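You operate a simulated robot arm through the tools that you are given. There is no shell and no other tool. Be economical: measure what you need, move in short steps, check, and stop when the job is done.

Carry out the task below with a simulated robot arm. There is one attempt and no reset: what you move stays moved.

JOB
Fit the black bike to the white card: saddle, stem and gear.
Fine: seat lever shut and stem knob tight again.
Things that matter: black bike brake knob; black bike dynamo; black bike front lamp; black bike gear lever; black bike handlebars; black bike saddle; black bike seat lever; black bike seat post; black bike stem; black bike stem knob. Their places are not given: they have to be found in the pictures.

It is judged by the outcome, as a careful person would: the job done as asked, and still so three seconds after it is handed in. It fails if anything else is knocked over, pushed out of place, dropped, spilled or broken.

ROBOT AND FRAMES
A 7-joint arm with a two-finger parallel gripper, fixed in place. Base frame: the origin is at the foot of the arm, x ahead of it, y to its left, z up. Units: m, degrees, N and s.
Its first joint turns from -149.0 to 149.0 degrees. Payload 3.43 kg.
The tool frame sits at the grasp point between the pads (the TCP): z along the fingers, y along the line on which they close. The tips reach 0.03 m beyond it. The gripper opens to 0.094 m. The fingers are 0.028 m wide and 0.01 m thick; the gripper's body (0.05 by 0.096 m) begins 0.055 m behind the TCP.
Orientation is that of the tool frame in the base frame, as [roll, pitch, yaw] about the fixed x, y, z axes, in that order (R = Rz(yaw) Ry(pitch) Rx(roll)). With the fingers straight down and closing along the base's y, the tool's x points along the base's -x, its y along +y and its z along -z.

CONTROLS
- The arm moves only by the tool move_arm. Its argument "increments" is a list of rows, each an object (a shift or turn left out is 0, a gripper value left out holds the last) with "slide": the shift along the tool's x, y, z in cm, a list of three; "rot": the turn, a rotation vector about the tool's x, y, z in degrees, a list of three; "jaw": the finger opening in cm, from 0 to 9.4. In form: [{"slide": [dx, dy, dz], "rot": [ax, ay, az], "jaw": jaw}, ...]. A call has 1 to 8 rows; each row shifts and turns the commanded pose from where the row before left it, along the tool's axes as they then stand. A row lasts 0.2 s, in which the tool goes at most 0.05 m and 8.6 degrees; a call with a longer step from one row to the next is refused whole, and so is a gripper value outside its range. Where a pose cannot be reached the arm comes as near as it can. A force on the tool above 90 N (or 10 N above the force at the start of the call, whichever is more), or a blocked arm, ends the call early, and 0.2 s more pass. Each finger travels about 0.045 m/s and halts on what it meets, pressing with about 23 N; the grip force reading is that of the motor and also rises with nothing between the fingers. The clock runs only during rows and for 0.2 s after the last one: add rows that do not move to give the fingers time. It gives the time, the measured TCP pose, the force on the tool (base axes), the opening and the grip force at its end, in the units of the frame above (readings bear some noise), with the torque about the TCP (base axes, N m) and any sound that the robot's microphone picked up.
- Cameras (640 x 400 px; columns grow to the right, rows downward): "scene" is fixed at [0.3974, -0.4968, 1.405]; the picture's right is [-0.93, 0.37, 0.00], its down [0.06, 0.16, -0.99] and it looks along [-0.37, -0.91, -0.17] (base axes); focal length 214 px, centre (320, 200). "wrist" rides on the gripper at [0.076, 0.014, -0.102] in the tool frame; the picture's right is [-0.18, 0.98, 0.00], its down [-0.75, -0.14, -0.64] and it looks along [-0.63, -0.12, 0.77] (tool axes); focal length 243 px, centre (320, 200).
- grab_frame(camera): a new picture of that camera. It takes no simulated time.
- locate(camera, pixels): for up to 12 pixels [column, row] of the newest picture of that camera ("zoom" is the newest enlarged one), the place [x, y, z] in the base frame of the surface seen there, good to about 0.002 m, but the place of the scene camera against the robot may be out by one fixed shift of up to 0.012 m in any direction. It takes no simulated time.
- enlarge(camera, box): a new picture of the part [left, top, right, bottom] of that camera's present view, enlarged. It takes no simulated time.
- sign_off(): hands the job in; it is judged then, once.

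Work in short steps. Measure before you move; look again where a grasp or a placing could have gone wrong, and mend it. You have 80 turns and 54 pictures in all, those below and enlarged ones among them. Open the gripper and draw the arm clear of the work before you hand the job in, unless the task says otherwise; then end with one line.

The tools are called after ">>>" by a JSON object that holds its "name" and its "arguments". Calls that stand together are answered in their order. move_arm: Moves the arm, as the interface text tells. Its arguments: {"type":"object","properties":{"increments":{"type":"array","items":{"type":"object","properties":{"slide":{"type":"array","items":{"type":"number"}},"rot":{"type":"array","items":{"type":"number"}},"jaw":{"type":"number"}}}}},"required":["increments"]} The other tools are called the same way: grab_frame (camera) takes a picture; locate (camera, pixels) gives the place of the surface under pixels of a picture; enlarge (camera, box) takes an enlarged picture of a part of a camera's view; sign_off () hands the job in.

At the start:

```text
time_s: 0.0
position: [0.2242, -0.9619, 1.2317]
orientation: [180.0, -0.1, 180.0]
ft_force: [-0.3, 0.5, -0.4]
ft_torque: [0.01, 0.0, -0.01]
opening: 0.094
grasp_force: 0.0
```

scene: 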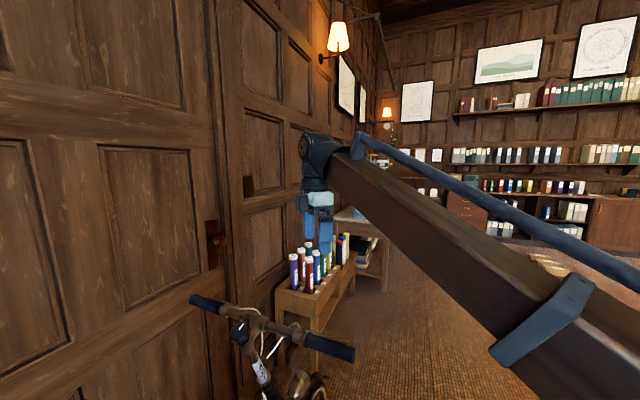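
wrist: 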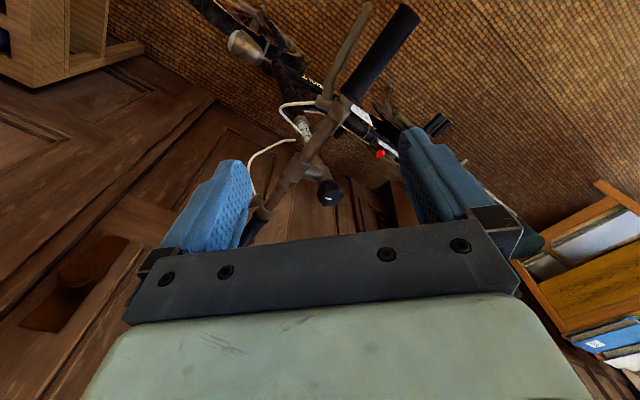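

The pictures show a bike below the gripper, with handlebars in the scene at about (270,330). I enlarge both views to find the card and the parts.

>>> {"name": "enlarge", "arguments": {"camera": "scene", "box": [180, 280, 372, 400]}}

>>> {"name": "enlarge", "arguments": {"camera": "wrist", "box": [180, 0, 500, 200]}}

>>> {"name": "enlarge", "arguments": {"camera": "scene", "box": [320, 60, 480, 160]}}

```text
3.33 times, centred on (276, 340) of scene
```

zoom: 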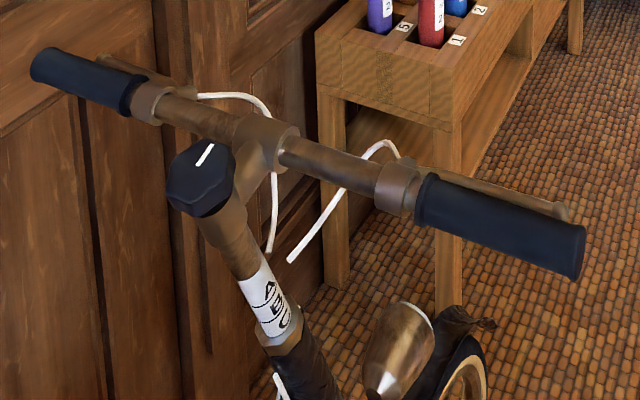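

```text
2.00 times, centred on (340, 100) of wrist
```

zoom: 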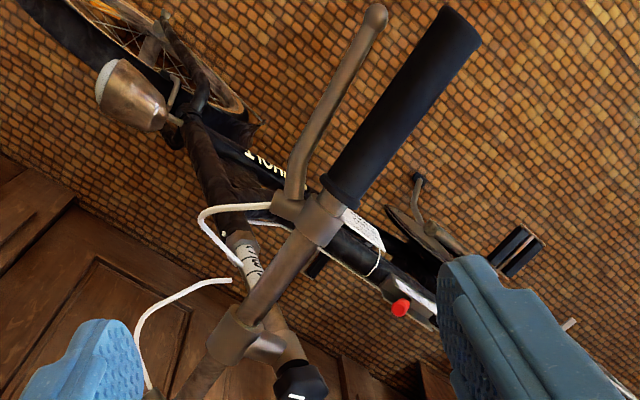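

```text
4.00 times, centred on (400, 110) of scene
```

zoom: 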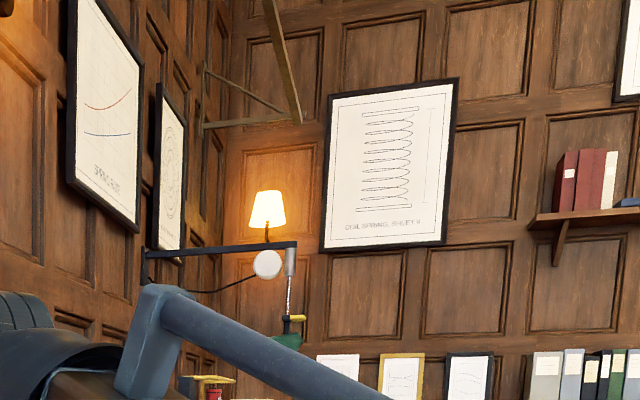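

The card hangs on the top tube (wrist about (362,118)). I measure the main parts.

>>> {"name": "locate", "arguments": {"camera": "wrist", "pixels": [[362, 118], [381, 153], [329, 193], [306, 130], [242, 45], [375, 75], [301, 166], [438, 124], [410, 16], [345, 60], [400, 140], [535, 245]]}}

>>> {"name": "enlarge", "arguments": {"camera": "wrist", "box": [320, 80, 448, 160]}}

>>> {"name": "enlarge", "arguments": {"camera": "wrist", "box": [440, 160, 640, 285]}}

```text
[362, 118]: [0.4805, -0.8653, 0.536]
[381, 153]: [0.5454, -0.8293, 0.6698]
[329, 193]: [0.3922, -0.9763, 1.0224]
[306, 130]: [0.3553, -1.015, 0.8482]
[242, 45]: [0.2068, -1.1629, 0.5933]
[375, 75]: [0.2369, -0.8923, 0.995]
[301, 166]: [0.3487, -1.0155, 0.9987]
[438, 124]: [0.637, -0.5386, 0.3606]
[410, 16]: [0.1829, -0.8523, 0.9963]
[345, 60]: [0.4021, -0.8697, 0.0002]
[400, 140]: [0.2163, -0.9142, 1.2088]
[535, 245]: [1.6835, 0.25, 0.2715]
```

```text
5.00 times, centred on (384, 120) of wrist
```

zoom: 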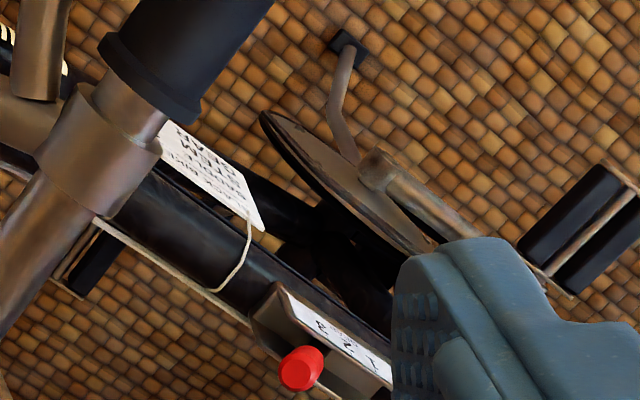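

```text
3.20 times, centred on (540, 222) of wrist
```

zoom: 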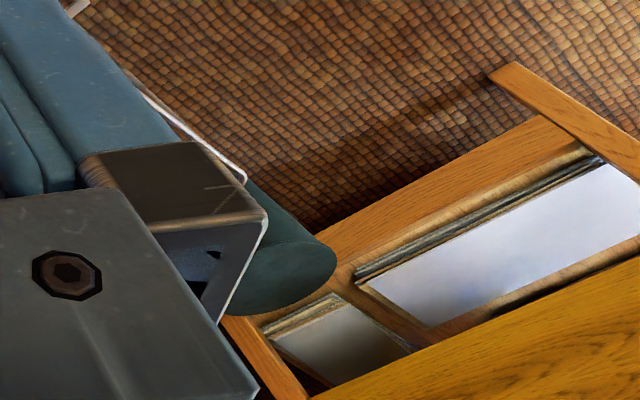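

The card at about (362,118) is half hidden by the grip. I shift the tool 0.25 m along +y at constant height, away from the bars, for a clearer view.

>>> {"name": "move_arm", "arguments": {"increments": [{"slide": [0, 4.5, 0]}, {"slide": [0, 4.5, 0]}, {"slide": [0, 4.5, 0]}, {"slide": [0, 4.5, 0]}, {"slide": [0, 4.5, 0]}, {"slide": [0, 2.5, 0]}]}}

>>> {"name": "grab_frame", "arguments": {"camera": "wrist"}}

>>> {"name": "grab_frame", "arguments": {"camera": "scene"}}

```text
time_s: 1.4
position: [0.2304, -0.7437, 1.1728]
orientation: [-179.0, 0.1, -179.8]
ft_force: [-0.9, -0.3, 0.3]
ft_torque: [0.03, 0.01, 0.0]
opening: 0.0941
grasp_force: 0.1
out of reach, approached as far as the arm can: row 3, 4, 5, 6
```

```text
46 pictures are left
```

wrist: 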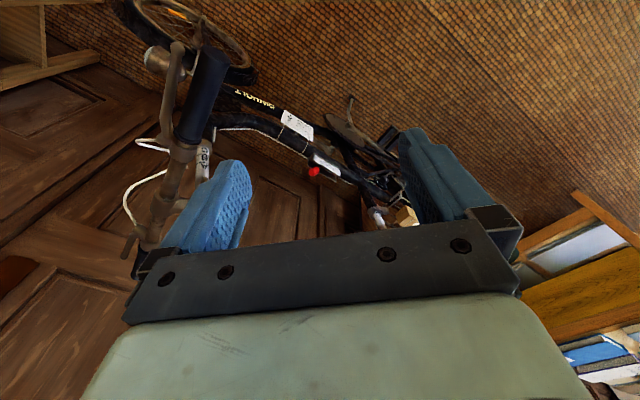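

```text
45 pictures are left
```

scene: 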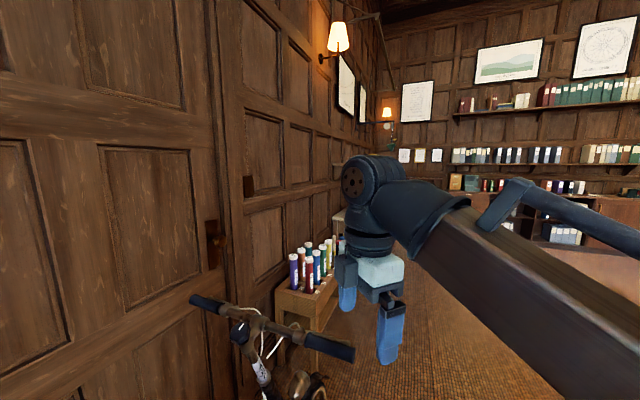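

The card is now clear at about (297,124). I enlarge it, the gear lever, and the seat region hidden by the right finger.

>>> {"name": "enlarge", "arguments": {"camera": "wrist", "box": [265, 100, 345, 150]}}

>>> {"name": "enlarge", "arguments": {"camera": "wrist", "box": [290, 130, 450, 230]}}

>>> {"name": "locate", "arguments": {"camera": "wrist", "pixels": [[297, 124], [314, 171], [325, 160], [378, 218], [407, 217], [180, 60], [215, 60], [190, 120], [176, 170], [205, 160], [340, 180], [160, 200]]}}

```text
8.00 times, centred on (305, 125) of wrist
```

zoom: 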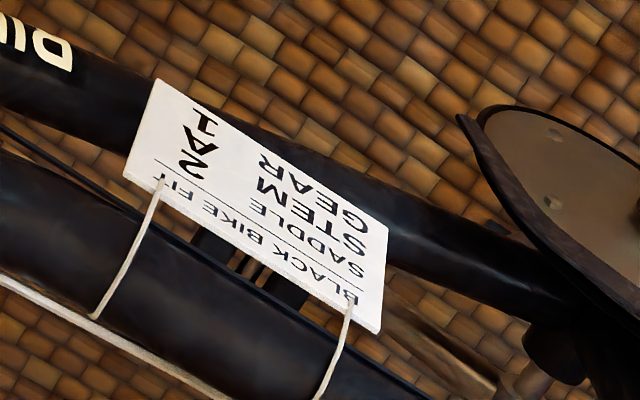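

```text
4.00 times, centred on (370, 180) of wrist
```

zoom: 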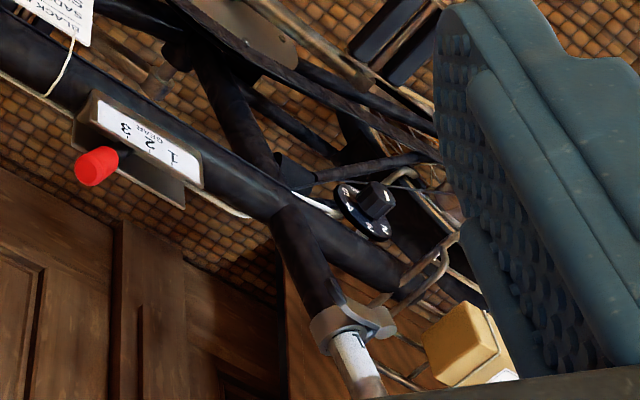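

```text
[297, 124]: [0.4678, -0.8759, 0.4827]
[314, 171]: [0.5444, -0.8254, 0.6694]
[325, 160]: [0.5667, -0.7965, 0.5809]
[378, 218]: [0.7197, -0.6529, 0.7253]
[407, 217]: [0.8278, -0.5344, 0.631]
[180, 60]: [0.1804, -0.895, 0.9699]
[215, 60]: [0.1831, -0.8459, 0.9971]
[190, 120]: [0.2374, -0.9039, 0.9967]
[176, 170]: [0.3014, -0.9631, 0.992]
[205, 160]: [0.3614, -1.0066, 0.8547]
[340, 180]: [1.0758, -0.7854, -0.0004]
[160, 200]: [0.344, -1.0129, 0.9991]
```

The card reads: SADDLE 2, STEM A, GEAR 1. Next I look at the stem scale (scene about (262,372)) and the seat post from where I can.

>>> {"name": "enlarge", "arguments": {"camera": "scene", "box": [232, 325, 296, 365]}}

>>> {"name": "enlarge", "arguments": {"camera": "scene", "box": [240, 350, 320, 400]}}

```text
10.00 times, centred on (264, 345) of scene
```

zoom: 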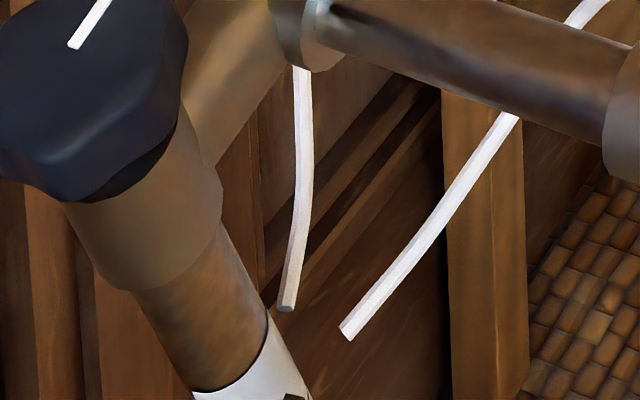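

```text
8.00 times, centred on (280, 375) of scene
```

zoom: 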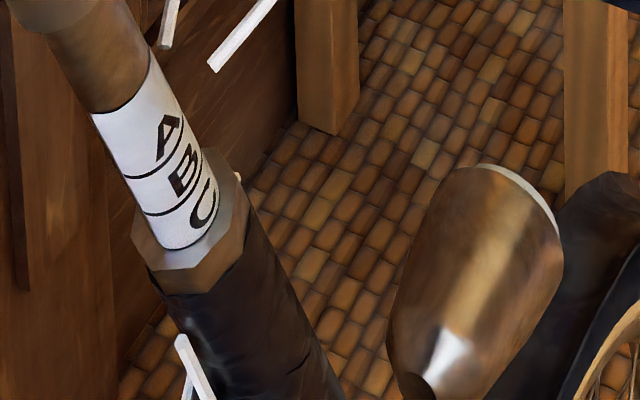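

Stem scale reads C at the collar, and A needs to be there; the top knob clamps it. Now I move the tool over towards the saddle to look at the seat post and gear from above.

>>> {"name": "move_arm", "arguments": {"increments": [{"slide": [-4, 2, 0.5]}, {"slide": [-4, 2, 0.5]}, {"slide": [-4, 2, 0.5]}, {"slide": [-4, 2, 0.5]}, {"slide": [-4, 2, 0]}, {"slide": [-4, 2, 0]}, {"slide": [-4, 2, 0]}, {"slide": [-4, 2, 0]}]}}

>>> {"name": "grab_frame", "arguments": {"camera": "wrist"}}

```text
time_s: 3.2
position: [0.5519, -0.5831, 1.1445]
orientation: [180.0, 0.0, 180.0]
ft_force: [0.0, 0.5, 0.1]
ft_torque: [0.01, 0.01, -0.02]
opening: 0.094
grasp_force: 0.1
out of reach, approached as far as the arm can: row 1
```

```text
40 pictures are left
```

wrist: 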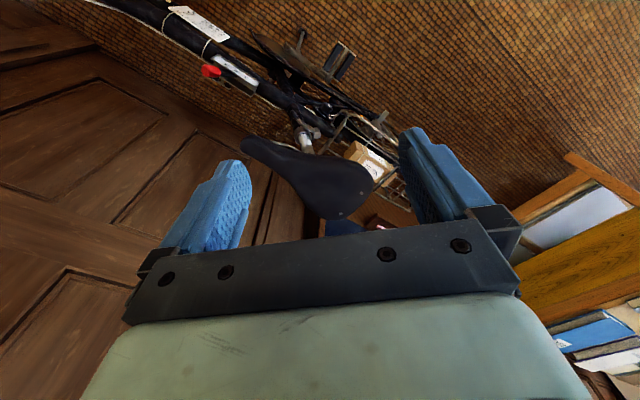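

Saddle is at (310,180), seat clamp about (310,130), gear at (211,71). I enlarge and measure these.

>>> {"name": "enlarge", "arguments": {"camera": "wrist", "box": [260, 85, 420, 185]}}

>>> {"name": "locate", "arguments": {"camera": "wrist", "pixels": [[250, 148], [300, 165], [345, 205], [365, 185], [330, 160], [305, 145], [322, 132], [302, 130], [211, 71], [235, 72], [205, 30], [375, 160]]}}

>>> {"name": "enlarge", "arguments": {"camera": "wrist", "box": [160, 40, 288, 120]}}

```text
4.00 times, centred on (340, 135) of wrist
```

zoom: 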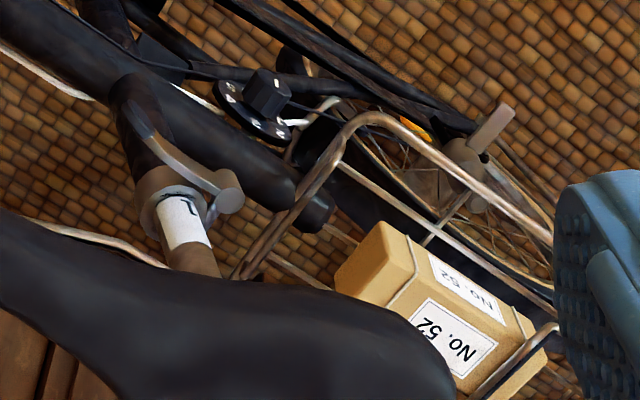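

```text
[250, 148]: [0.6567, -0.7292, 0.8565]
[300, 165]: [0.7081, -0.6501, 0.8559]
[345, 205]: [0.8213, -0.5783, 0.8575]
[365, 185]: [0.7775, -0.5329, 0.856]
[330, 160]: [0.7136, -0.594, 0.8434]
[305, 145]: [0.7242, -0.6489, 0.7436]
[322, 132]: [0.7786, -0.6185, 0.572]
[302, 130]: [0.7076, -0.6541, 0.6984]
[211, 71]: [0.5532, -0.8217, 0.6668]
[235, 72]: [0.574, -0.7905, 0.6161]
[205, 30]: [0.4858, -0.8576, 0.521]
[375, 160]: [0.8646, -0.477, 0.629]
```

```text
5.00 times, centred on (224, 80) of wrist
```

zoom: 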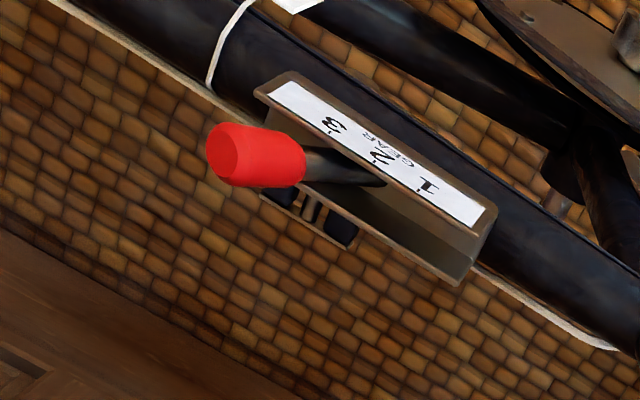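

I measure the gear gate in the newest enlargement: knob top (222,155), shaft (330,165) to (378,182), labels 3 (333,125), 2 (381,158), 1 (429,186).

>>> {"name": "locate", "arguments": {"camera": "zoom", "pixels": [[222, 155], [265, 155], [298, 155], [330, 165], [370, 181], [333, 125], [381, 158], [429, 186], [278, 85], [482, 215], [460, 275], [390, 230]]}}

>>> {"name": "enlarge", "arguments": {"camera": "wrist", "box": [276, 100, 340, 140]}}

```text
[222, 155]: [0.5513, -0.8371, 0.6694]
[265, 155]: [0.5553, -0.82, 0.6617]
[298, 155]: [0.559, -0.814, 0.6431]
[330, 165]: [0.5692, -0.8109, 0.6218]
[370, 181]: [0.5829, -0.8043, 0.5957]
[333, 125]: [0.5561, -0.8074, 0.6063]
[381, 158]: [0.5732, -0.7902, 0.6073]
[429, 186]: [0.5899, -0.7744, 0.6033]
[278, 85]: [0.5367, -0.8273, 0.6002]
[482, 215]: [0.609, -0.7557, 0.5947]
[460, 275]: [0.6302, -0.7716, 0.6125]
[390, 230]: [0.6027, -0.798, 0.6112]
```

```text
10.00 times, centred on (308, 120) of wrist
```

zoom: 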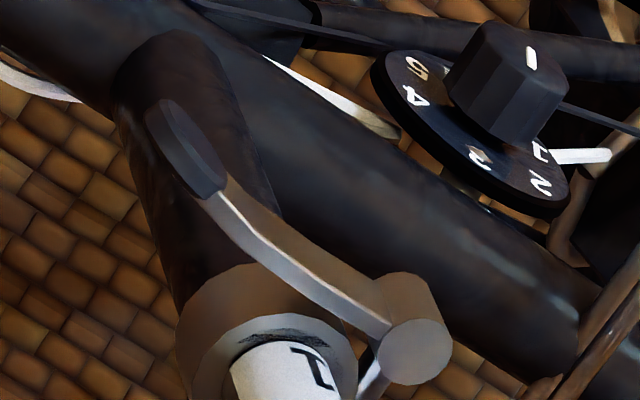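

The seat lever runs from the barrel (412,350) forward to its black tip (170,130) in this enlargement; the post shows "1" at the collar. I measure those.

>>> {"name": "locate", "arguments": {"camera": "zoom", "pixels": [[412, 352], [400, 290], [330, 270], [240, 215], [215, 185], [160, 110], [185, 140], [290, 335], [310, 375], [340, 370], [220, 310], [520, 60]]}}

>>> {"name": "enlarge", "arguments": {"camera": "wrist", "box": [284, 116, 332, 146]}}

```text
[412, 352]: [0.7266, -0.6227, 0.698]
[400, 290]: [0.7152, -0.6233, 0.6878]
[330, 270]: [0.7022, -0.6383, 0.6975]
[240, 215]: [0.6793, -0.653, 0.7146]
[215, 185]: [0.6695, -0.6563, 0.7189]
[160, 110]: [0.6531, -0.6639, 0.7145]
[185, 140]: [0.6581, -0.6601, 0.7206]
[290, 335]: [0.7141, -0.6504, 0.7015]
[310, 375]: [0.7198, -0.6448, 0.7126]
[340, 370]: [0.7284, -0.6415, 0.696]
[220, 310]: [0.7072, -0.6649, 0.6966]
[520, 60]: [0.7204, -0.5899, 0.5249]
```

```text
13.33 times, centred on (308, 131) of wrist
```

zoom: 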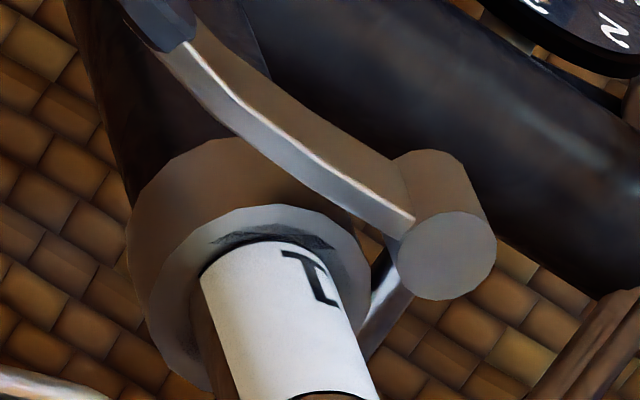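

Gear first: the red knob leans towards 3, its centre near (0.554,-0.828,0.655), and must go rearwards to 1. I move above it, then turn the tool to close across the bike.

>>> {"name": "move_arm", "arguments": {"increments": [{"slide": [0, -4.1, 2.5]}, {"slide": [0, -4.1, 2.5]}, {"slide": [0, -4.1, 2.5]}, {"slide": [0, -4.1, 2.5]}, {"slide": [0, -4.1, 2.5]}, {"slide": [0, -4.0, 2.5]}]}}

>>> {"name": "move_arm", "arguments": {"increments": [{"rot": [0, 0, -7.3]}, {"rot": [0, 0, -7.3]}, {"rot": [0, 0, -7.3]}, {"rot": [0, 0, -7.3]}, {"rot": [0, 0, -7.3]}, {"rot": [0, 0, -7.3]}, {}]}}

>>> {"name": "grab_frame", "arguments": {"camera": "wrist"}}

```text
time_s: 4.6
position: [0.5512, -0.8289, 0.9958]
orientation: [180.0, 0.0, -179.9]
ft_force: [0.1, 0.5, 0.0]
ft_torque: [-0.06, -0.03, 0.05]
opening: 0.0941
grasp_force: 0.0
```

```text
time_s: 6.2
position: [0.551, -0.8284, 0.9964]
orientation: [180.0, 0.0, -136.0]
ft_force: [-0.3, -0.3, 0.0]
ft_torque: [0.01, 0.02, -0.02]
opening: 0.0941
grasp_force: 0.1
```

```text
35 pictures are left
```

wrist: 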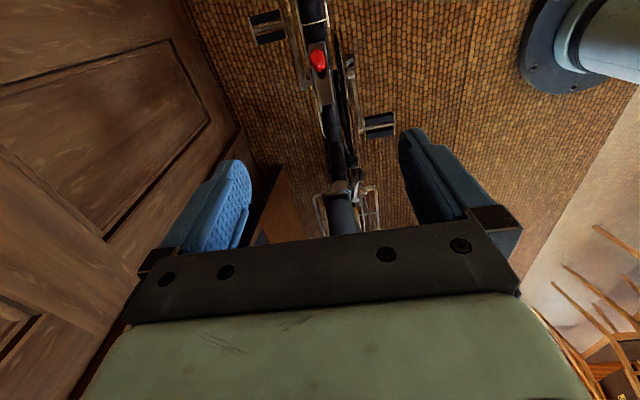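

The tool now lines up with the bike; knob at (317,60), saddle nose around (342,200). I measure both before descending.

>>> {"name": "enlarge", "arguments": {"camera": "wrist", "box": [288, 30, 368, 80]}}

>>> {"name": "locate", "arguments": {"camera": "wrist", "pixels": [[317, 55], [317, 63], [311, 60], [324, 60], [320, 75], [322, 88], [342, 200], [345, 190], [335, 187]]}}

```text
8.00 times, centred on (328, 55) of wrist
```

zoom: 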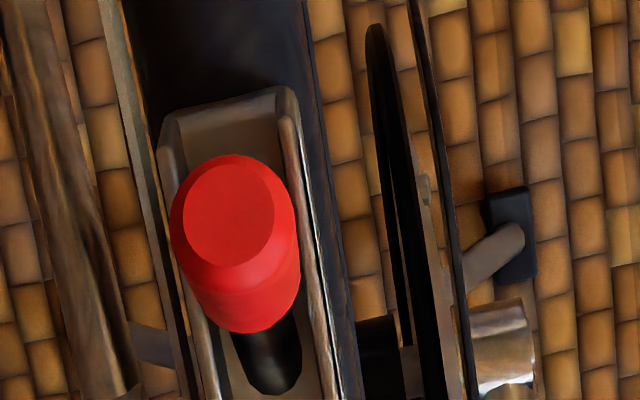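

```text
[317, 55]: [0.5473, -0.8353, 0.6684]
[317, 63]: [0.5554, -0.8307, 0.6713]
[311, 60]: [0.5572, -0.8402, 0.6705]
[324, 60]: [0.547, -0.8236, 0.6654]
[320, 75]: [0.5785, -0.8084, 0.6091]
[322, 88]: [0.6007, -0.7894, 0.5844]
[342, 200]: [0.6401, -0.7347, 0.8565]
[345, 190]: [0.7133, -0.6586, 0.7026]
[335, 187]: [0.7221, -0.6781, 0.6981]
```

Knob top centre is about (0.550,-0.833,0.670), nicely under the tool. I descend 0.335 m with the jaws at 6 cm.

>>> {"name": "move_arm", "arguments": {"increments": [{"slide": [0, 0, 4.8], "jaw": 6}, {"slide": [0, 0, 4.8]}, {"slide": [0, 0, 4.8]}, {"slide": [0, 0, 4.8]}, {"slide": [0, 0, 4.8]}, {"slide": [0, 0, 4.8]}, {"slide": [-0.2, -0.2, 4.7]}, {}]}}

>>> {"name": "grab_frame", "arguments": {"camera": "wrist"}}

>>> {"name": "grab_frame", "arguments": {"camera": "scene"}}

```text
time_s: 8.0
position: [0.5551, -0.829, 0.6628]
orientation: [180.0, -0.1, -136.2]
ft_force: [-0.2, 0.5, -0.6]
ft_torque: [0.0, 0.01, -0.01]
opening: 0.06
grasp_force: 0.2
```

```text
33 pictures are left
```

wrist: 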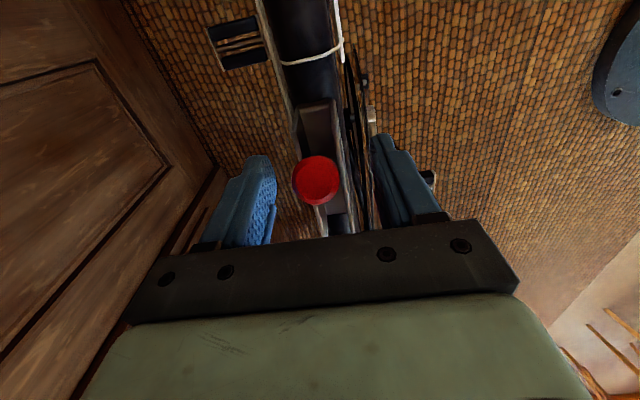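

```text
32 pictures are left
```

scene: 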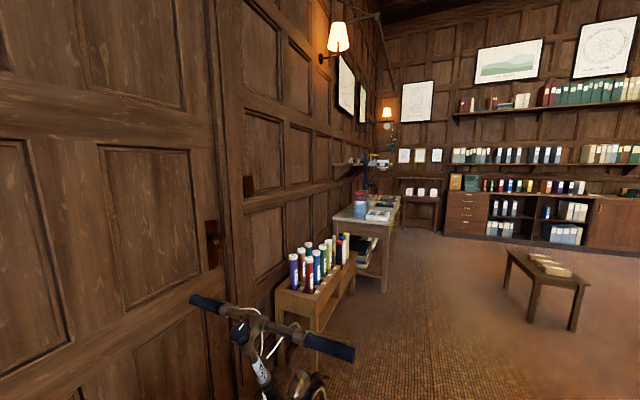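

The knob (317,180) sits between the pads. I close on it.

>>> {"name": "move_arm", "arguments": {"increments": [{"jaw": 1.0}, {}, {}, {}]}}

```text
time_s: 9.0
position: [0.5563, -0.8312, 0.6628]
orientation: [-179.9, -0.1, -136.1]
ft_force: [9.7, -10.0, -0.8]
ft_torque: [-0.01, 0.06, 0.14]
opening: 0.0273
grasp_force: 44.8
```

It holds the knob (27 mm) with a small sideways load from being off-centre; I correct 2 mm and swing it rearwards along its arc in small steps, first half.

>>> {"name": "move_arm", "arguments": {"increments": [{"slide": [0, -0.2, 0]}, {"slide": [-1.0, 0, -0.5]}, {"slide": [-1.0, 0, -0.3]}, {"slide": [-1.0, 0, -0.2]}, {"slide": [-1.0, 0, -0.1]}, {}]}}

>>> {"name": "grab_frame", "arguments": {"camera": "wrist"}}

```text
time_s: 10.4
position: [0.5857, -0.8008, 0.6699]
orientation: [179.8, 0.1, -136.3]
ft_force: [-2.0, -2.3, -8.9]
ft_torque: [-0.28, -0.03, 0.01]
opening: 0.0239
grasp_force: 42.5
```

```text
31 pictures are left
```

wrist: 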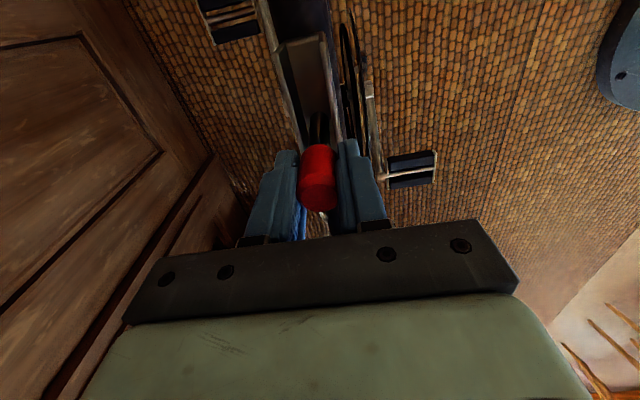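

The lever follows without trouble and now stands about upright (knob 318,180). I continue rearwards.

>>> {"name": "move_arm", "arguments": {"increments": [{"slide": [-1.0, 0, 0.2]}, {"slide": [-1.0, 0, 0.3]}, {"slide": [-1.0, 0, 0.4]}, {"slide": [-0.5, 0, 0.3]}, {}]}}

>>> {"name": "grab_frame", "arguments": {"camera": "wrist"}}

```text
time_s: 11.6
position: [0.6102, -0.7769, 0.6614]
orientation: [180.0, 0.0, -136.2]
ft_force: [-11.0, 7.1, 15.7]
ft_torque: [-0.93, 0.46, 0.16]
opening: 0.0238
grasp_force: 45.2
```

```text
30 pictures are left
```

wrist: 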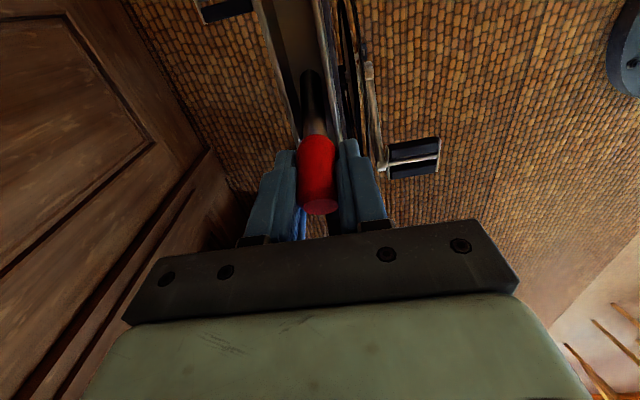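

The lever leans well back now with the tool loaded a little. I open the jaws and rise to see where it settles.

>>> {"name": "move_arm", "arguments": {"increments": [{"jaw": 6}, {}, {}, {"slide": [1, 0, -4]}, {"slide": [2, 0, -4.5]}, {"slide": [2, 0, -4.5]}, {"slide": [2, 0, -4.5]}]}}

>>> {"name": "enlarge", "arguments": {"camera": "wrist", "box": [250, 30, 410, 130]}}

```text
time_s: 13.2
position: [0.5626, -0.8269, 0.8363]
orientation: [-179.9, -0.1, -136.3]
ft_force: [-0.2, 0.1, 0.0]
ft_torque: [0.0, 0.03, 0.0]
opening: 0.06
grasp_force: 0.1
```

```text
4.00 times, centred on (330, 80) of wrist
```

zoom: 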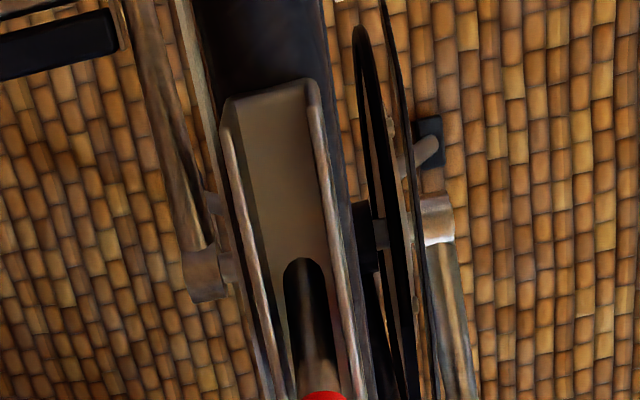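

I take the whole wrist picture's lower part to measure the resting knob.

>>> {"name": "enlarge", "arguments": {"camera": "wrist", "box": [266, 90, 394, 170]}}

>>> {"name": "locate", "arguments": {"camera": "zoom", "pixels": [[310, 110], [300, 90], [305, 165], [300, 210], [300, 240], [325, 185], [275, 185]]}}

```text
5.00 times, centred on (330, 130) of wrist
```

zoom: 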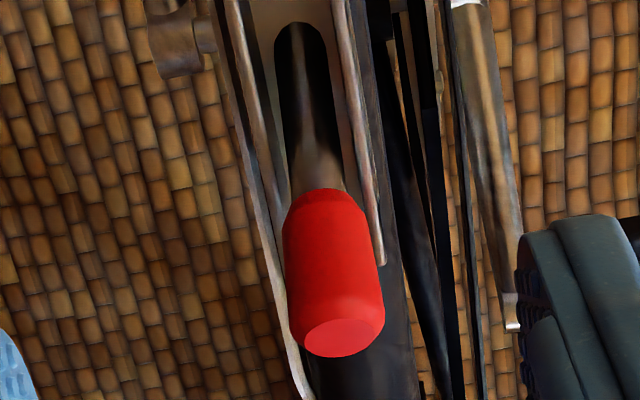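

```text
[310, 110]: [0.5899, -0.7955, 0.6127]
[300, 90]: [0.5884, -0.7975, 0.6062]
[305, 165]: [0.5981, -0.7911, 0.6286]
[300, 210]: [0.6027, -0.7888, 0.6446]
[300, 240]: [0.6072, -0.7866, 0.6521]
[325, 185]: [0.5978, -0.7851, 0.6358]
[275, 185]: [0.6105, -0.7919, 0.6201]
```

The gear lever now rests leaning back at the 1 end (shaft u-position at label 1). Next, the seat lever: its tip is at (0.655,-0.663,0.717) and it swings outward in a plane square to the seat tube. I move out to the bike's right side and turn the tool to point sideways at the bike.

>>> {"name": "move_arm", "arguments": {"increments": [{"slide": [0, 4.8, 0]}, {"slide": [0, 4.8, 0]}, {"slide": [0, 4.8, 0]}, {"slide": [0, 4.8, 0]}, {"slide": [0, 4.0, 0]}, {"rot": [8.5, 0, 0]}, {"rot": [8.5, 0, 0]}, {"rot": [8.5, 0, 0]}]}}

>>> {"name": "move_arm", "arguments": {"increments": [{"rot": [8.5, 0, 0]}, {"rot": [8.5, 0, 0]}, {"rot": [8.5, 0, 0]}, {"rot": [8.5, 0, 0]}, {"rot": [8.5, 0, 0]}, {"rot": [8.5, 0, 0]}, {"rot": [8.5, 0, 0]}, {"rot": [5, 0, 0]}]}}

```text
time_s: 15.0
position: [0.4003, -0.6593, 0.8358]
orientation: [-154.4, 0.0, -136.2]
ft_force: [-0.2, 0.0, 0.3]
ft_torque: [-0.01, -0.01, -0.02]
opening: 0.0601
grasp_force: 0.1
```

```text
time_s: 16.8
position: [0.4018, -0.6593, 0.8447]
orientation: [-104.2, 0.2, -136.3]
ft_force: [-0.8, 0.3, 0.4]
ft_torque: [0.01, -0.02, 0.01]
opening: 0.0602
grasp_force: 0.1
out of reach, approached as far as the arm can: row 6, 7, 8
```

The turn stopped 14° short of level as it is close to the arm; moving out will free it. I slide rearwards and down beside the seat lever, then finish the turn and tilt to match the seat tube.

>>> {"name": "move_arm", "arguments": {"increments": [{"slide": [-3.6, 2.1, 1.1]}, {"slide": [-3.6, 2.1, 1.1]}, {"slide": [-3.6, 2.1, 1.1]}, {"slide": [-3.6, 2.1, 1.1]}, {"slide": [-3.6, 2.1, 1.1]}, {"rot": [7, 0, 0]}, {"rot": [0, 0, -8.5]}, {"rot": [0, 0, -8.5]}]}}

>>> {"name": "grab_frame", "arguments": {"camera": "wrist"}}

```text
time_s: 18.6
position: [0.5615, -0.5689, 0.7912]
orientation: [-99.4, -13.8, -136.8]
ft_force: [-0.4, 0.1, -0.3]
ft_torque: [0.02, -0.04, -0.05]
opening: 0.0601
grasp_force: 0.1
out of reach, approached as far as the arm can: row 1, 2, 3, 4, 5, 6, 7
```

```text
27 pictures are left
```

wrist: 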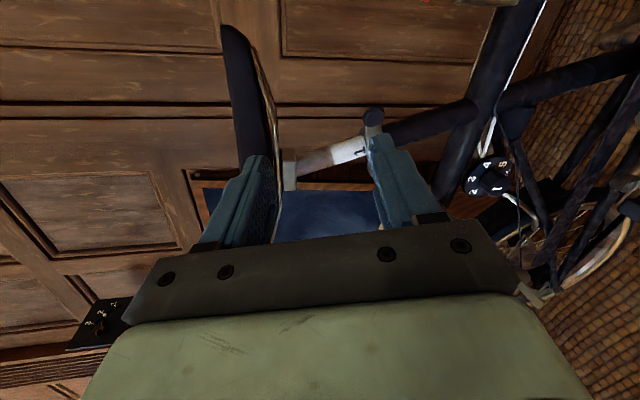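

The saddle is at (250,100), the post at (330,155), and the lever tip seen end-on at (372,117). I measure them here.

>>> {"name": "enlarge", "arguments": {"camera": "wrist", "box": [300, 85, 428, 165]}}

>>> {"name": "locate", "arguments": {"camera": "zoom", "pixels": [[360, 145], [360, 190], [250, 330], [300, 325], [180, 355], [375, 300], [500, 200]]}}

```text
5.00 times, centred on (364, 125) of wrist
```

zoom: 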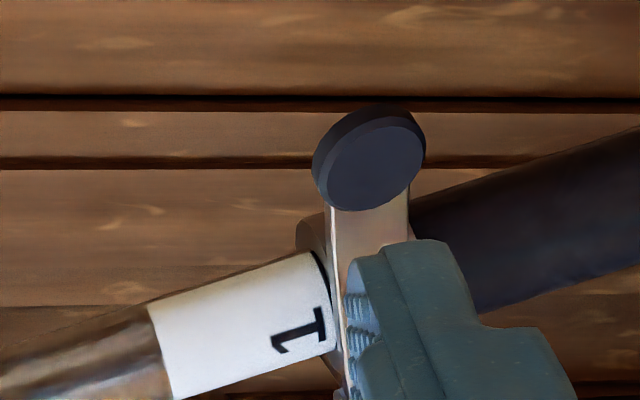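

```text
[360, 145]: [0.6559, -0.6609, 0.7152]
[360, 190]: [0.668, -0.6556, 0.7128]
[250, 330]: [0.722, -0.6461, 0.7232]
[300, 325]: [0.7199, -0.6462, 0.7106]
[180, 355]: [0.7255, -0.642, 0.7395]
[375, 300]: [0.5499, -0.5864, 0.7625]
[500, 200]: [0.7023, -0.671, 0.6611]
```

The lever ends in a 2 cm disc at about (0.660,-0.660,0.714). I lower the tool level with it and go most of the way in, with 5 cm left.

>>> {"name": "move_arm", "arguments": {"increments": [{"slide": [-0.9, 2.6, 0]}, {"slide": [-1.0, 2.7, 0]}, {"slide": [0, 0, 4.5]}, {"slide": [0, 0, 4]}, {}]}}

>>> {"name": "grab_frame", "arguments": {"camera": "wrist"}}

```text
time_s: 19.8
position: [0.6135, -0.6221, 0.7211]
orientation: [-99.3, -13.8, -137.0]
ft_force: [0.1, 0.4, -0.4]
ft_torque: [-0.01, 0.0, -0.01]
opening: 0.0601
grasp_force: 0.0
```

```text
25 pictures are left
```

wrist: 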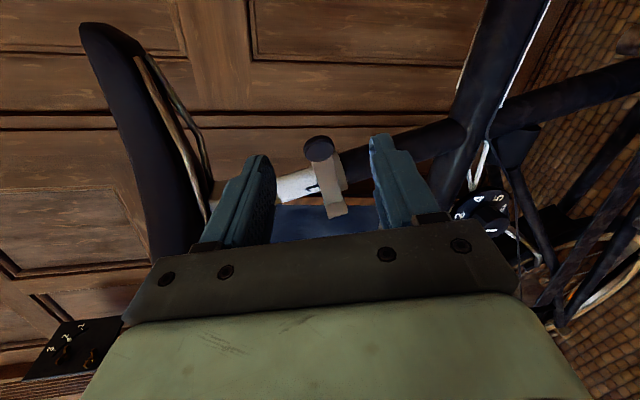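

The disc (319,148) is centred between the pads. I advance 5 cm and close.

>>> {"name": "move_arm", "arguments": {"increments": [{"slide": [0, -0.1, 2.6]}, {"slide": [0, 0, 2.5]}, {"jaw": 1}, {}, {}, {}]}}

>>> {"name": "grab_frame", "arguments": {"camera": "wrist"}}

```text
time_s: 21.2
position: [0.6492, -0.6608, 0.7145]
orientation: [-99.0, -13.8, -136.9]
ft_force: [10.8, 1.0, 18.9]
ft_torque: [-0.3, -0.3, -0.4]
opening: 0.0185
grasp_force: 42.1
```

```text
24 pictures are left
```

wrist: 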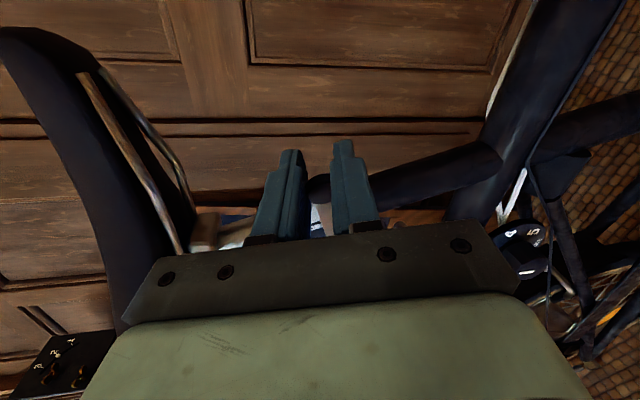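

Gripped (18.5 mm). I ease up 2 mm to unload and swing the tip outward along its arc about the barrel, in steps, first to about 45°.

>>> {"name": "move_arm", "arguments": {"increments": [{"slide": [0, -0.2, 0]}, {"slide": [-0.3, 0, -0.9]}, {"slide": [-0.48, 0, -1.0]}, {"slide": [-0.55, 0, -0.8]}, {"slide": [-0.64, 0, -0.75]}, {}]}}

>>> {"name": "grab_frame", "arguments": {"camera": "wrist"}}

```text
time_s: 22.6
position: [0.6398, -0.6189, 0.7141]
orientation: [-99.9, -13.8, -136.7]
ft_force: [-10.1, -0.8, -26.2]
ft_torque: [0.56, 0.41, 0.19]
opening: 0.0258
grasp_force: 13.9
```

```text
23 pictures are left
```

wrist: 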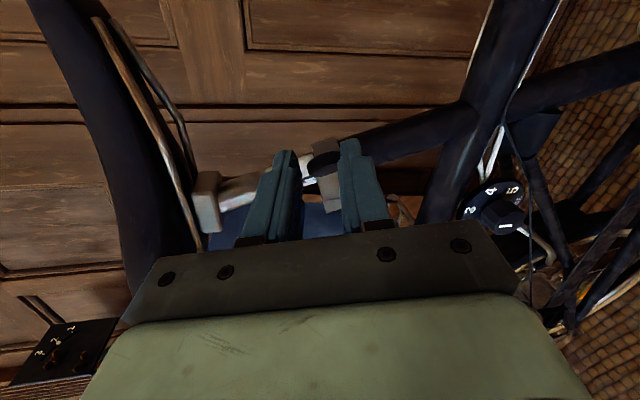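

The opening grew to 26 mm with a −26 N load, so the grip is slipping on something. I look closely.

>>> {"name": "enlarge", "arguments": {"camera": "wrist", "box": [270, 120, 398, 200]}}

>>> {"name": "locate", "arguments": {"camera": "zoom", "pixels": [[250, 150], [230, 185], [290, 140], [270, 200], [310, 300], [250, 230], [330, 180]]}}

```text
5.00 times, centred on (334, 160) of wrist
```

zoom: 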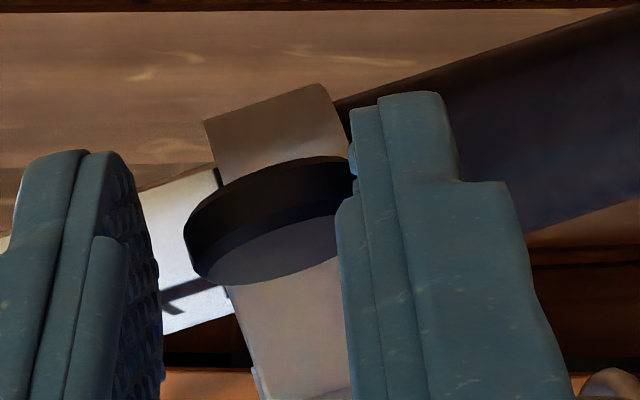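

```text
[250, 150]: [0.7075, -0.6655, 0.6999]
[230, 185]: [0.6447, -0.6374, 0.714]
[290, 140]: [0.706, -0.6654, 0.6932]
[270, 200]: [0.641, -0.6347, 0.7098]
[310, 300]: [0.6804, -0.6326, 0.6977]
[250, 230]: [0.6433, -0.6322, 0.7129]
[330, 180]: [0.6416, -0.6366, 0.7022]
```

The lever has swung to about 35°, but my path rose 5 mm because the tool axis dips slightly. I release, recentre on the disc (0.643,-0.634,0.709) and regrip.

>>> {"name": "move_arm", "arguments": {"increments": [{"jaw": 5}, {}, {"slide": [0.5, 0.45, 1.3]}, {}, {"jaw": 1}, {}, {}, {}]}}

```text
time_s: 24.4
position: [0.6426, -0.6351, 0.7107]
orientation: [-99.6, -13.7, -136.9]
ft_force: [-10.8, 0.1, -17.4]
ft_torque: [0.05, -0.22, 0.47]
opening: 0.0188
grasp_force: 45.0
```

Good grip again (18.8 mm). I continue the swing to about 65°, keeping in the lever's plane.

>>> {"name": "move_arm", "arguments": {"increments": [{"slide": [0, 0.15, 0]}, {"slide": [-0.65, 0.12, -0.8]}, {"slide": [-0.75, 0.12, -0.74]}, {"slide": [-0.85, 0.1, -0.6]}, {"slide": [-0.9, 0.08, -0.5]}, {}]}}

>>> {"name": "enlarge", "arguments": {"camera": "wrist", "box": [240, 100, 400, 200]}}

```text
time_s: 25.8
position: [0.6446, -0.5939, 0.7047]
orientation: [-99.4, -13.8, -137.0]
ft_force: [-11.6, -7.7, -5.5]
ft_torque: [-0.32, -0.44, -0.57]
opening: 0.0201
grasp_force: 44.1
```

```text
4.00 times, centred on (320, 150) of wrist
```

zoom: 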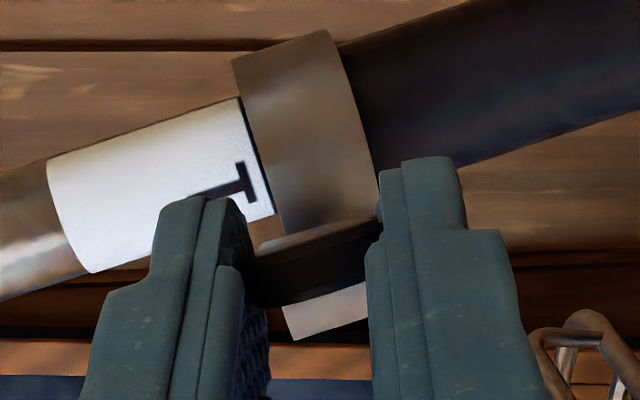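

The lever is at roughly 63° and moving freely. I carry on towards 90° and a bit beyond.

>>> {"name": "move_arm", "arguments": {"increments": [{"slide": [-0.95, 0.06, -0.4]}, {"slide": [-1.0, 0.04, -0.25]}, {"slide": [-1.0, 0.02, -0.12]}, {"slide": [-1.0, 0, 0.0]}, {"slide": [-0.8, 0, 0.1]}, {}]}}

>>> {"name": "enlarge", "arguments": {"camera": "wrist", "box": [240, 60, 400, 160]}}

```text
time_s: 27.2
position: [0.6753, -0.557, 0.6923]
orientation: [-99.4, -13.8, -137.0]
ft_force: [1.1, -0.7, 0.2]
ft_torque: [0.0, 0.0, -0.04]
opening: 0.0102
grasp_force: 0.2
```

```text
4.00 times, centred on (320, 110) of wrist
```

zoom: 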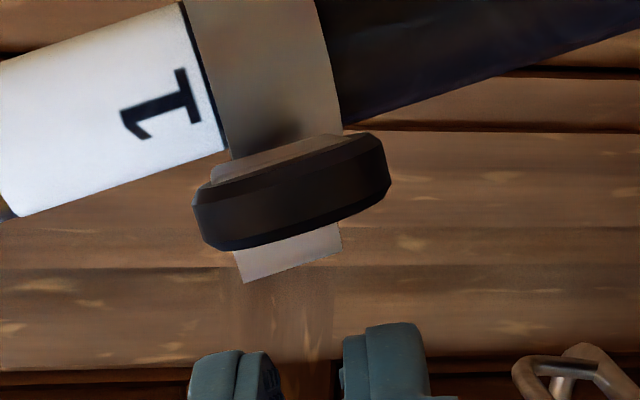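

The pads slid off the disc. I measure where the lever is resting.

>>> {"name": "locate", "arguments": {"camera": "zoom", "pixels": [[290, 210], [225, 230], [360, 180], [290, 160], [290, 260], [200, 130], [30, 90], [195, 20]]}}

>>> {"name": "grab_frame", "arguments": {"camera": "wrist"}}

```text
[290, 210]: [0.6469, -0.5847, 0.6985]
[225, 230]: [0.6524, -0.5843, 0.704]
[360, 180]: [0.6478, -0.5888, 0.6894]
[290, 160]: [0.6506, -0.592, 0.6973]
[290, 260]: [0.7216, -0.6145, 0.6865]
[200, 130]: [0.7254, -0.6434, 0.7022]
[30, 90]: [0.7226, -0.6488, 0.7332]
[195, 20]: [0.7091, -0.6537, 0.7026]
```

```text
19 pictures are left
```

wrist: 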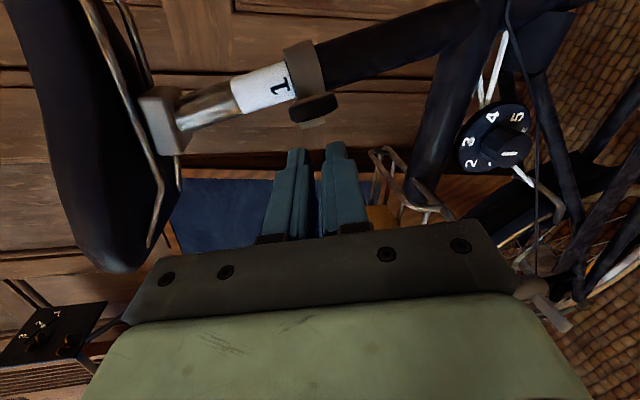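

The disc rests near 68° open, perhaps at its stop. To be sure, I go round to its front side with the fingers nearly closed and push it gently rearwards.

>>> {"name": "move_arm", "arguments": {"increments": [{"slide": [0, 0, -4.8], "jaw": 0.5}, {"slide": [4.5, 0, 0]}, {"slide": [4.5, 0, 0]}, {"slide": [0, 0, 4.8]}, {"slide": [0, 0, 0.8]}, {}]}}

>>> {"name": "move_arm", "arguments": {"increments": [{"slide": [-1.2, 0, 0]}, {"slide": [-1.0, 0, 0]}, {"slide": [-1.0, 0, 0]}, {"slide": [-0.7, 0, 0]}, {}]}}

>>> {"name": "enlarge", "arguments": {"camera": "wrist", "box": [220, 60, 420, 185]}}

```text
time_s: 28.6
position: [0.6174, -0.6233, 0.712]
orientation: [-99.4, -13.8, -136.8]
ft_force: [-0.9, 0.0, 0.2]
ft_torque: [-0.01, 0.0, -0.01]
opening: 0.0051
grasp_force: 0.0
```

```text
time_s: 29.8
position: [0.6472, -0.5987, 0.7012]
orientation: [-99.5, -13.8, -136.9]
ft_force: [-2.2, 0.2, -0.4]
ft_torque: [0.04, -0.01, 0.03]
opening: 0.0058
grasp_force: 0.5
```

```text
3.20 times, centred on (320, 122) of wrist
```

zoom: 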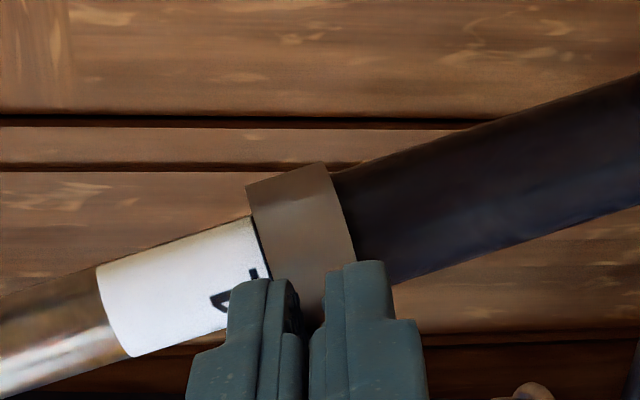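

Only about 2 N so far, so there's more travel. I keep pushing rearwards.

>>> {"name": "move_arm", "arguments": {"increments": [{"slide": [-1.0, 0, 0]}, {"slide": [-1.0, 0, 0]}, {"slide": [-1.0, 0, 0]}, {"slide": [-1.0, 0, 0]}, {"slide": [-1.0, 0, 0.2]}, {}]}}

>>> {"name": "enlarge", "arguments": {"camera": "wrist", "box": [220, 60, 420, 185]}}

```text
time_s: 30.8
position: [0.6619, -0.5842, 0.6995]
orientation: [-98.3, -13.7, -138.6]
ft_force: [-19.7, -16.3, 1.5]
ft_torque: [-0.04, 0.37, -0.59]
opening: 0.0077
grasp_force: 2.8
stopped in row 4: the force on the tool passed its limit at 101 N (the readings are from after the stop); the commanded pose is now the measured one
```

```text
3.20 times, centred on (320, 122) of wrist
```

zoom: 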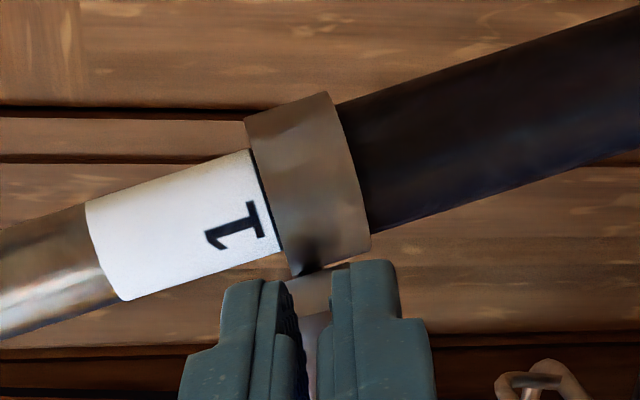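

The lever met a firm stop at about 90°, so it is fully open. I back off sideways and turn the tool back to point down along the seat tube, to grip the saddle.

>>> {"name": "move_arm", "arguments": {"increments": [{"slide": [0.5, 0, 0]}, {"slide": [0, 0, -5]}, {"slide": [0, 0, -5]}, {"slide": [0, 0, -3], "jaw": 9}, {"rot": [-8.2, 0, 0]}, {"rot": [-8.2, 0, 0]}, {"rot": [-8.2, 0, 0]}, {"rot": [-8.2, 0, 0]}]}}

>>> {"name": "move_arm", "arguments": {"increments": [{"rot": [-8.2, 0, 0]}, {"rot": [-8.2, 0, 0]}, {"rot": [-8.2, 0, 0]}, {"rot": [-8.2, 0, 0]}, {"rot": [-8.2, 0, 0]}, {"rot": [-7, 0, 0]}, {"slide": [0, 0, -5]}, {"slide": [0, 0, -5]}]}}

```text
time_s: 32.6
position: [0.574, -0.4873, 0.7151]
orientation: [-108.7, -13.6, -138.3]
ft_force: [0.0, 0.1, 0.8]
ft_torque: [0.03, 0.01, 0.0]
opening: 0.0902
grasp_force: 0.1
out of reach, approached as far as the arm can: row 6, 7, 8
```

```text
time_s: 34.4
position: [0.5395, -0.429, 0.7344]
orientation: [-108.7, -13.5, -138.3]
ft_force: [-0.1, 0.6, 0.0]
ft_torque: [-0.01, 0.01, 0.02]
opening: 0.0899
grasp_force: 0.0
out of reach, approached as far as the arm can: row 1, 2, 3, 4, 5, 6, 8
```

The turn is blocked here by the arm's own limits. I go back forward to the area where the turn worked before.

>>> {"name": "move_arm", "arguments": {"increments": [{"slide": [4.3, -0.8, 1.3]}, {"slide": [4.3, -0.8, 1.3]}, {"slide": [4.3, -0.8, 1.3]}, {"slide": [4.3, -0.8, 1.3]}, {"slide": [4.3, -0.8, 1.3]}, {"slide": [4.3, -0.8, 1.3]}]}}

>>> {"name": "move_arm", "arguments": {"increments": [{"rot": [-8.2, 0, 0]}, {"rot": [-8.2, 0, 0]}, {"rot": [-8.2, 0, 0]}, {"rot": [-8.2, 0, 0]}, {"rot": [-8.2, 0, 0]}, {"rot": [-8.2, 0, 0]}, {"rot": [-8.2, 0, 0]}, {"rot": [-8.2, 0, 0]}]}}

```text
time_s: 35.8
position: [0.4116, -0.6611, 0.8183]
orientation: [-108.8, -13.5, -138.3]
ft_force: [-0.5, 0.3, 0.0]
ft_torque: [0.02, -0.01, 0.01]
opening: 0.0903
grasp_force: 0.1
```

```text
time_s: 37.6
position: [0.4118, -0.6587, 0.8173]
orientation: [-174.5, -13.6, -138.2]
ft_force: [0.2, 0.5, 0.5]
ft_torque: [-0.02, -0.01, 0.0]
opening: 0.0901
grasp_force: 0.0
```

Turned down again. I square up, rise clear of the saddle and come over its nose.

>>> {"name": "move_arm", "arguments": {"increments": [{"rot": [-5.5, 0, -2]}, {"slide": [0, 0, -4.7]}, {"slide": [0, 0, -4.7]}, {"slide": [0, 0, -4.7]}, {"slide": [0, 0, -4.3]}]}}

>>> {"name": "move_arm", "arguments": {"increments": [{"slide": [-2.4, -3.6, 0]}, {"slide": [-2.4, -3.6, 0]}, {"slide": [-2.4, -3.6, 0]}, {"slide": [-2.4, -3.6, 0]}, {"slide": [-2.4, -3.6, 0]}, {"slide": [-2.2, -3.7, 0]}, {}]}}

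>>> {"name": "grab_frame", "arguments": {"camera": "wrist"}}

```text
time_s: 38.8
position: [0.4437, -0.631, 0.9972]
orientation: [179.7, -13.7, -136.4]
ft_force: [0.0, 0.8, -1.0]
ft_torque: [-0.01, 0.0, 0.01]
opening: 0.0901
grasp_force: 0.1
```

```text
time_s: 40.4
position: [0.6924, -0.6914, 0.9601]
orientation: [179.6, -13.8, -136.2]
ft_force: [-0.3, -0.2, 0.5]
ft_torque: [0.0, 0.0, -0.02]
opening: 0.0901
grasp_force: 0.0
```

```text
16 pictures are left
```

wrist: 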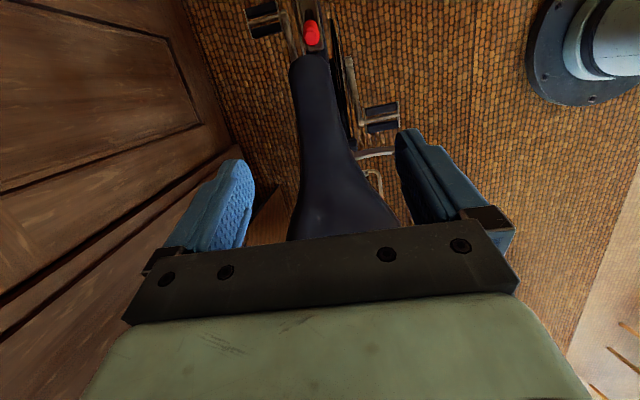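

The saddle nose is seen at (315,60)–(340,200). I measure its outline for the grip.

>>> {"name": "locate", "arguments": {"camera": "wrist", "pixels": [[310, 62], [297, 100], [334, 100], [315, 100], [298, 140], [348, 140], [322, 140], [296, 180], [365, 180], [330, 180]]}}

```text
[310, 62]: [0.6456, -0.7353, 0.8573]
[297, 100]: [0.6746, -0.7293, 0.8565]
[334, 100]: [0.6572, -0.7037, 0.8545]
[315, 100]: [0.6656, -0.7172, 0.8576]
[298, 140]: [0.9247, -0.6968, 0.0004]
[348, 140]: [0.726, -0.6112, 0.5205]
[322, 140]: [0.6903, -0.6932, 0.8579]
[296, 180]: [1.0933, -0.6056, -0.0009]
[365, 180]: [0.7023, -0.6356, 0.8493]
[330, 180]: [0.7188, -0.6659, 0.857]
```

The nose is 31 mm wide, centred under the tool (v −0.978), top at z 0.857. I descend 11.5 cm and grip it.

>>> {"name": "move_arm", "arguments": {"increments": [{"slide": [0.3, 0, 4.0]}, {"slide": [0.3, 0, 4.0]}, {"slide": [0, 0, 3.6]}, {"jaw": 2.0}, {}, {}, {}, {}]}}

```text
time_s: 42.2
position: [0.6695, -0.7152, 0.85]
orientation: [179.8, -13.8, -136.2]
ft_force: [-1.9, -1.5, -4.4]
ft_torque: [-0.39, -0.17, 0.45]
opening: 0.0428
grasp_force: 45.1
```

Gripped (43 mm). I pull up along the post gently: 1 cm, checking the force.

>>> {"name": "move_arm", "arguments": {"increments": [{"slide": [0, 0, -0.3]}, {"slide": [0, 0, -0.4]}, {"slide": [0, 0, -0.4]}, {"slide": [0, 0, -0.4]}, {}]}}

>>> {"name": "grab_frame", "arguments": {"camera": "wrist"}}

```text
time_s: 43.4
position: [0.6727, -0.7121, 0.8623]
orientation: [179.5, -13.7, -136.2]
ft_force: [-13.5, 3.4, -14.0]
ft_torque: [-0.24, 0.34, 1.34]
opening: 0.0423
grasp_force: 45.6
```

```text
15 pictures are left
```

wrist: 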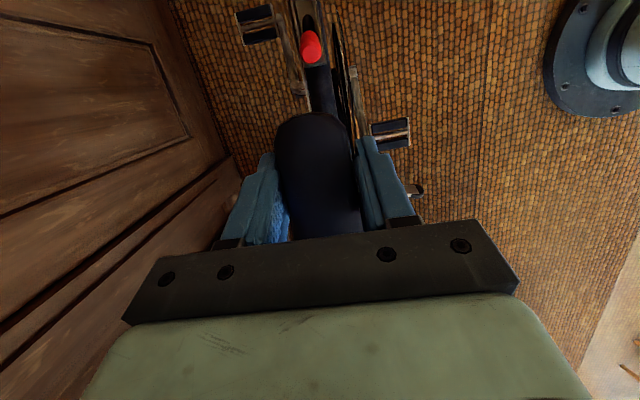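

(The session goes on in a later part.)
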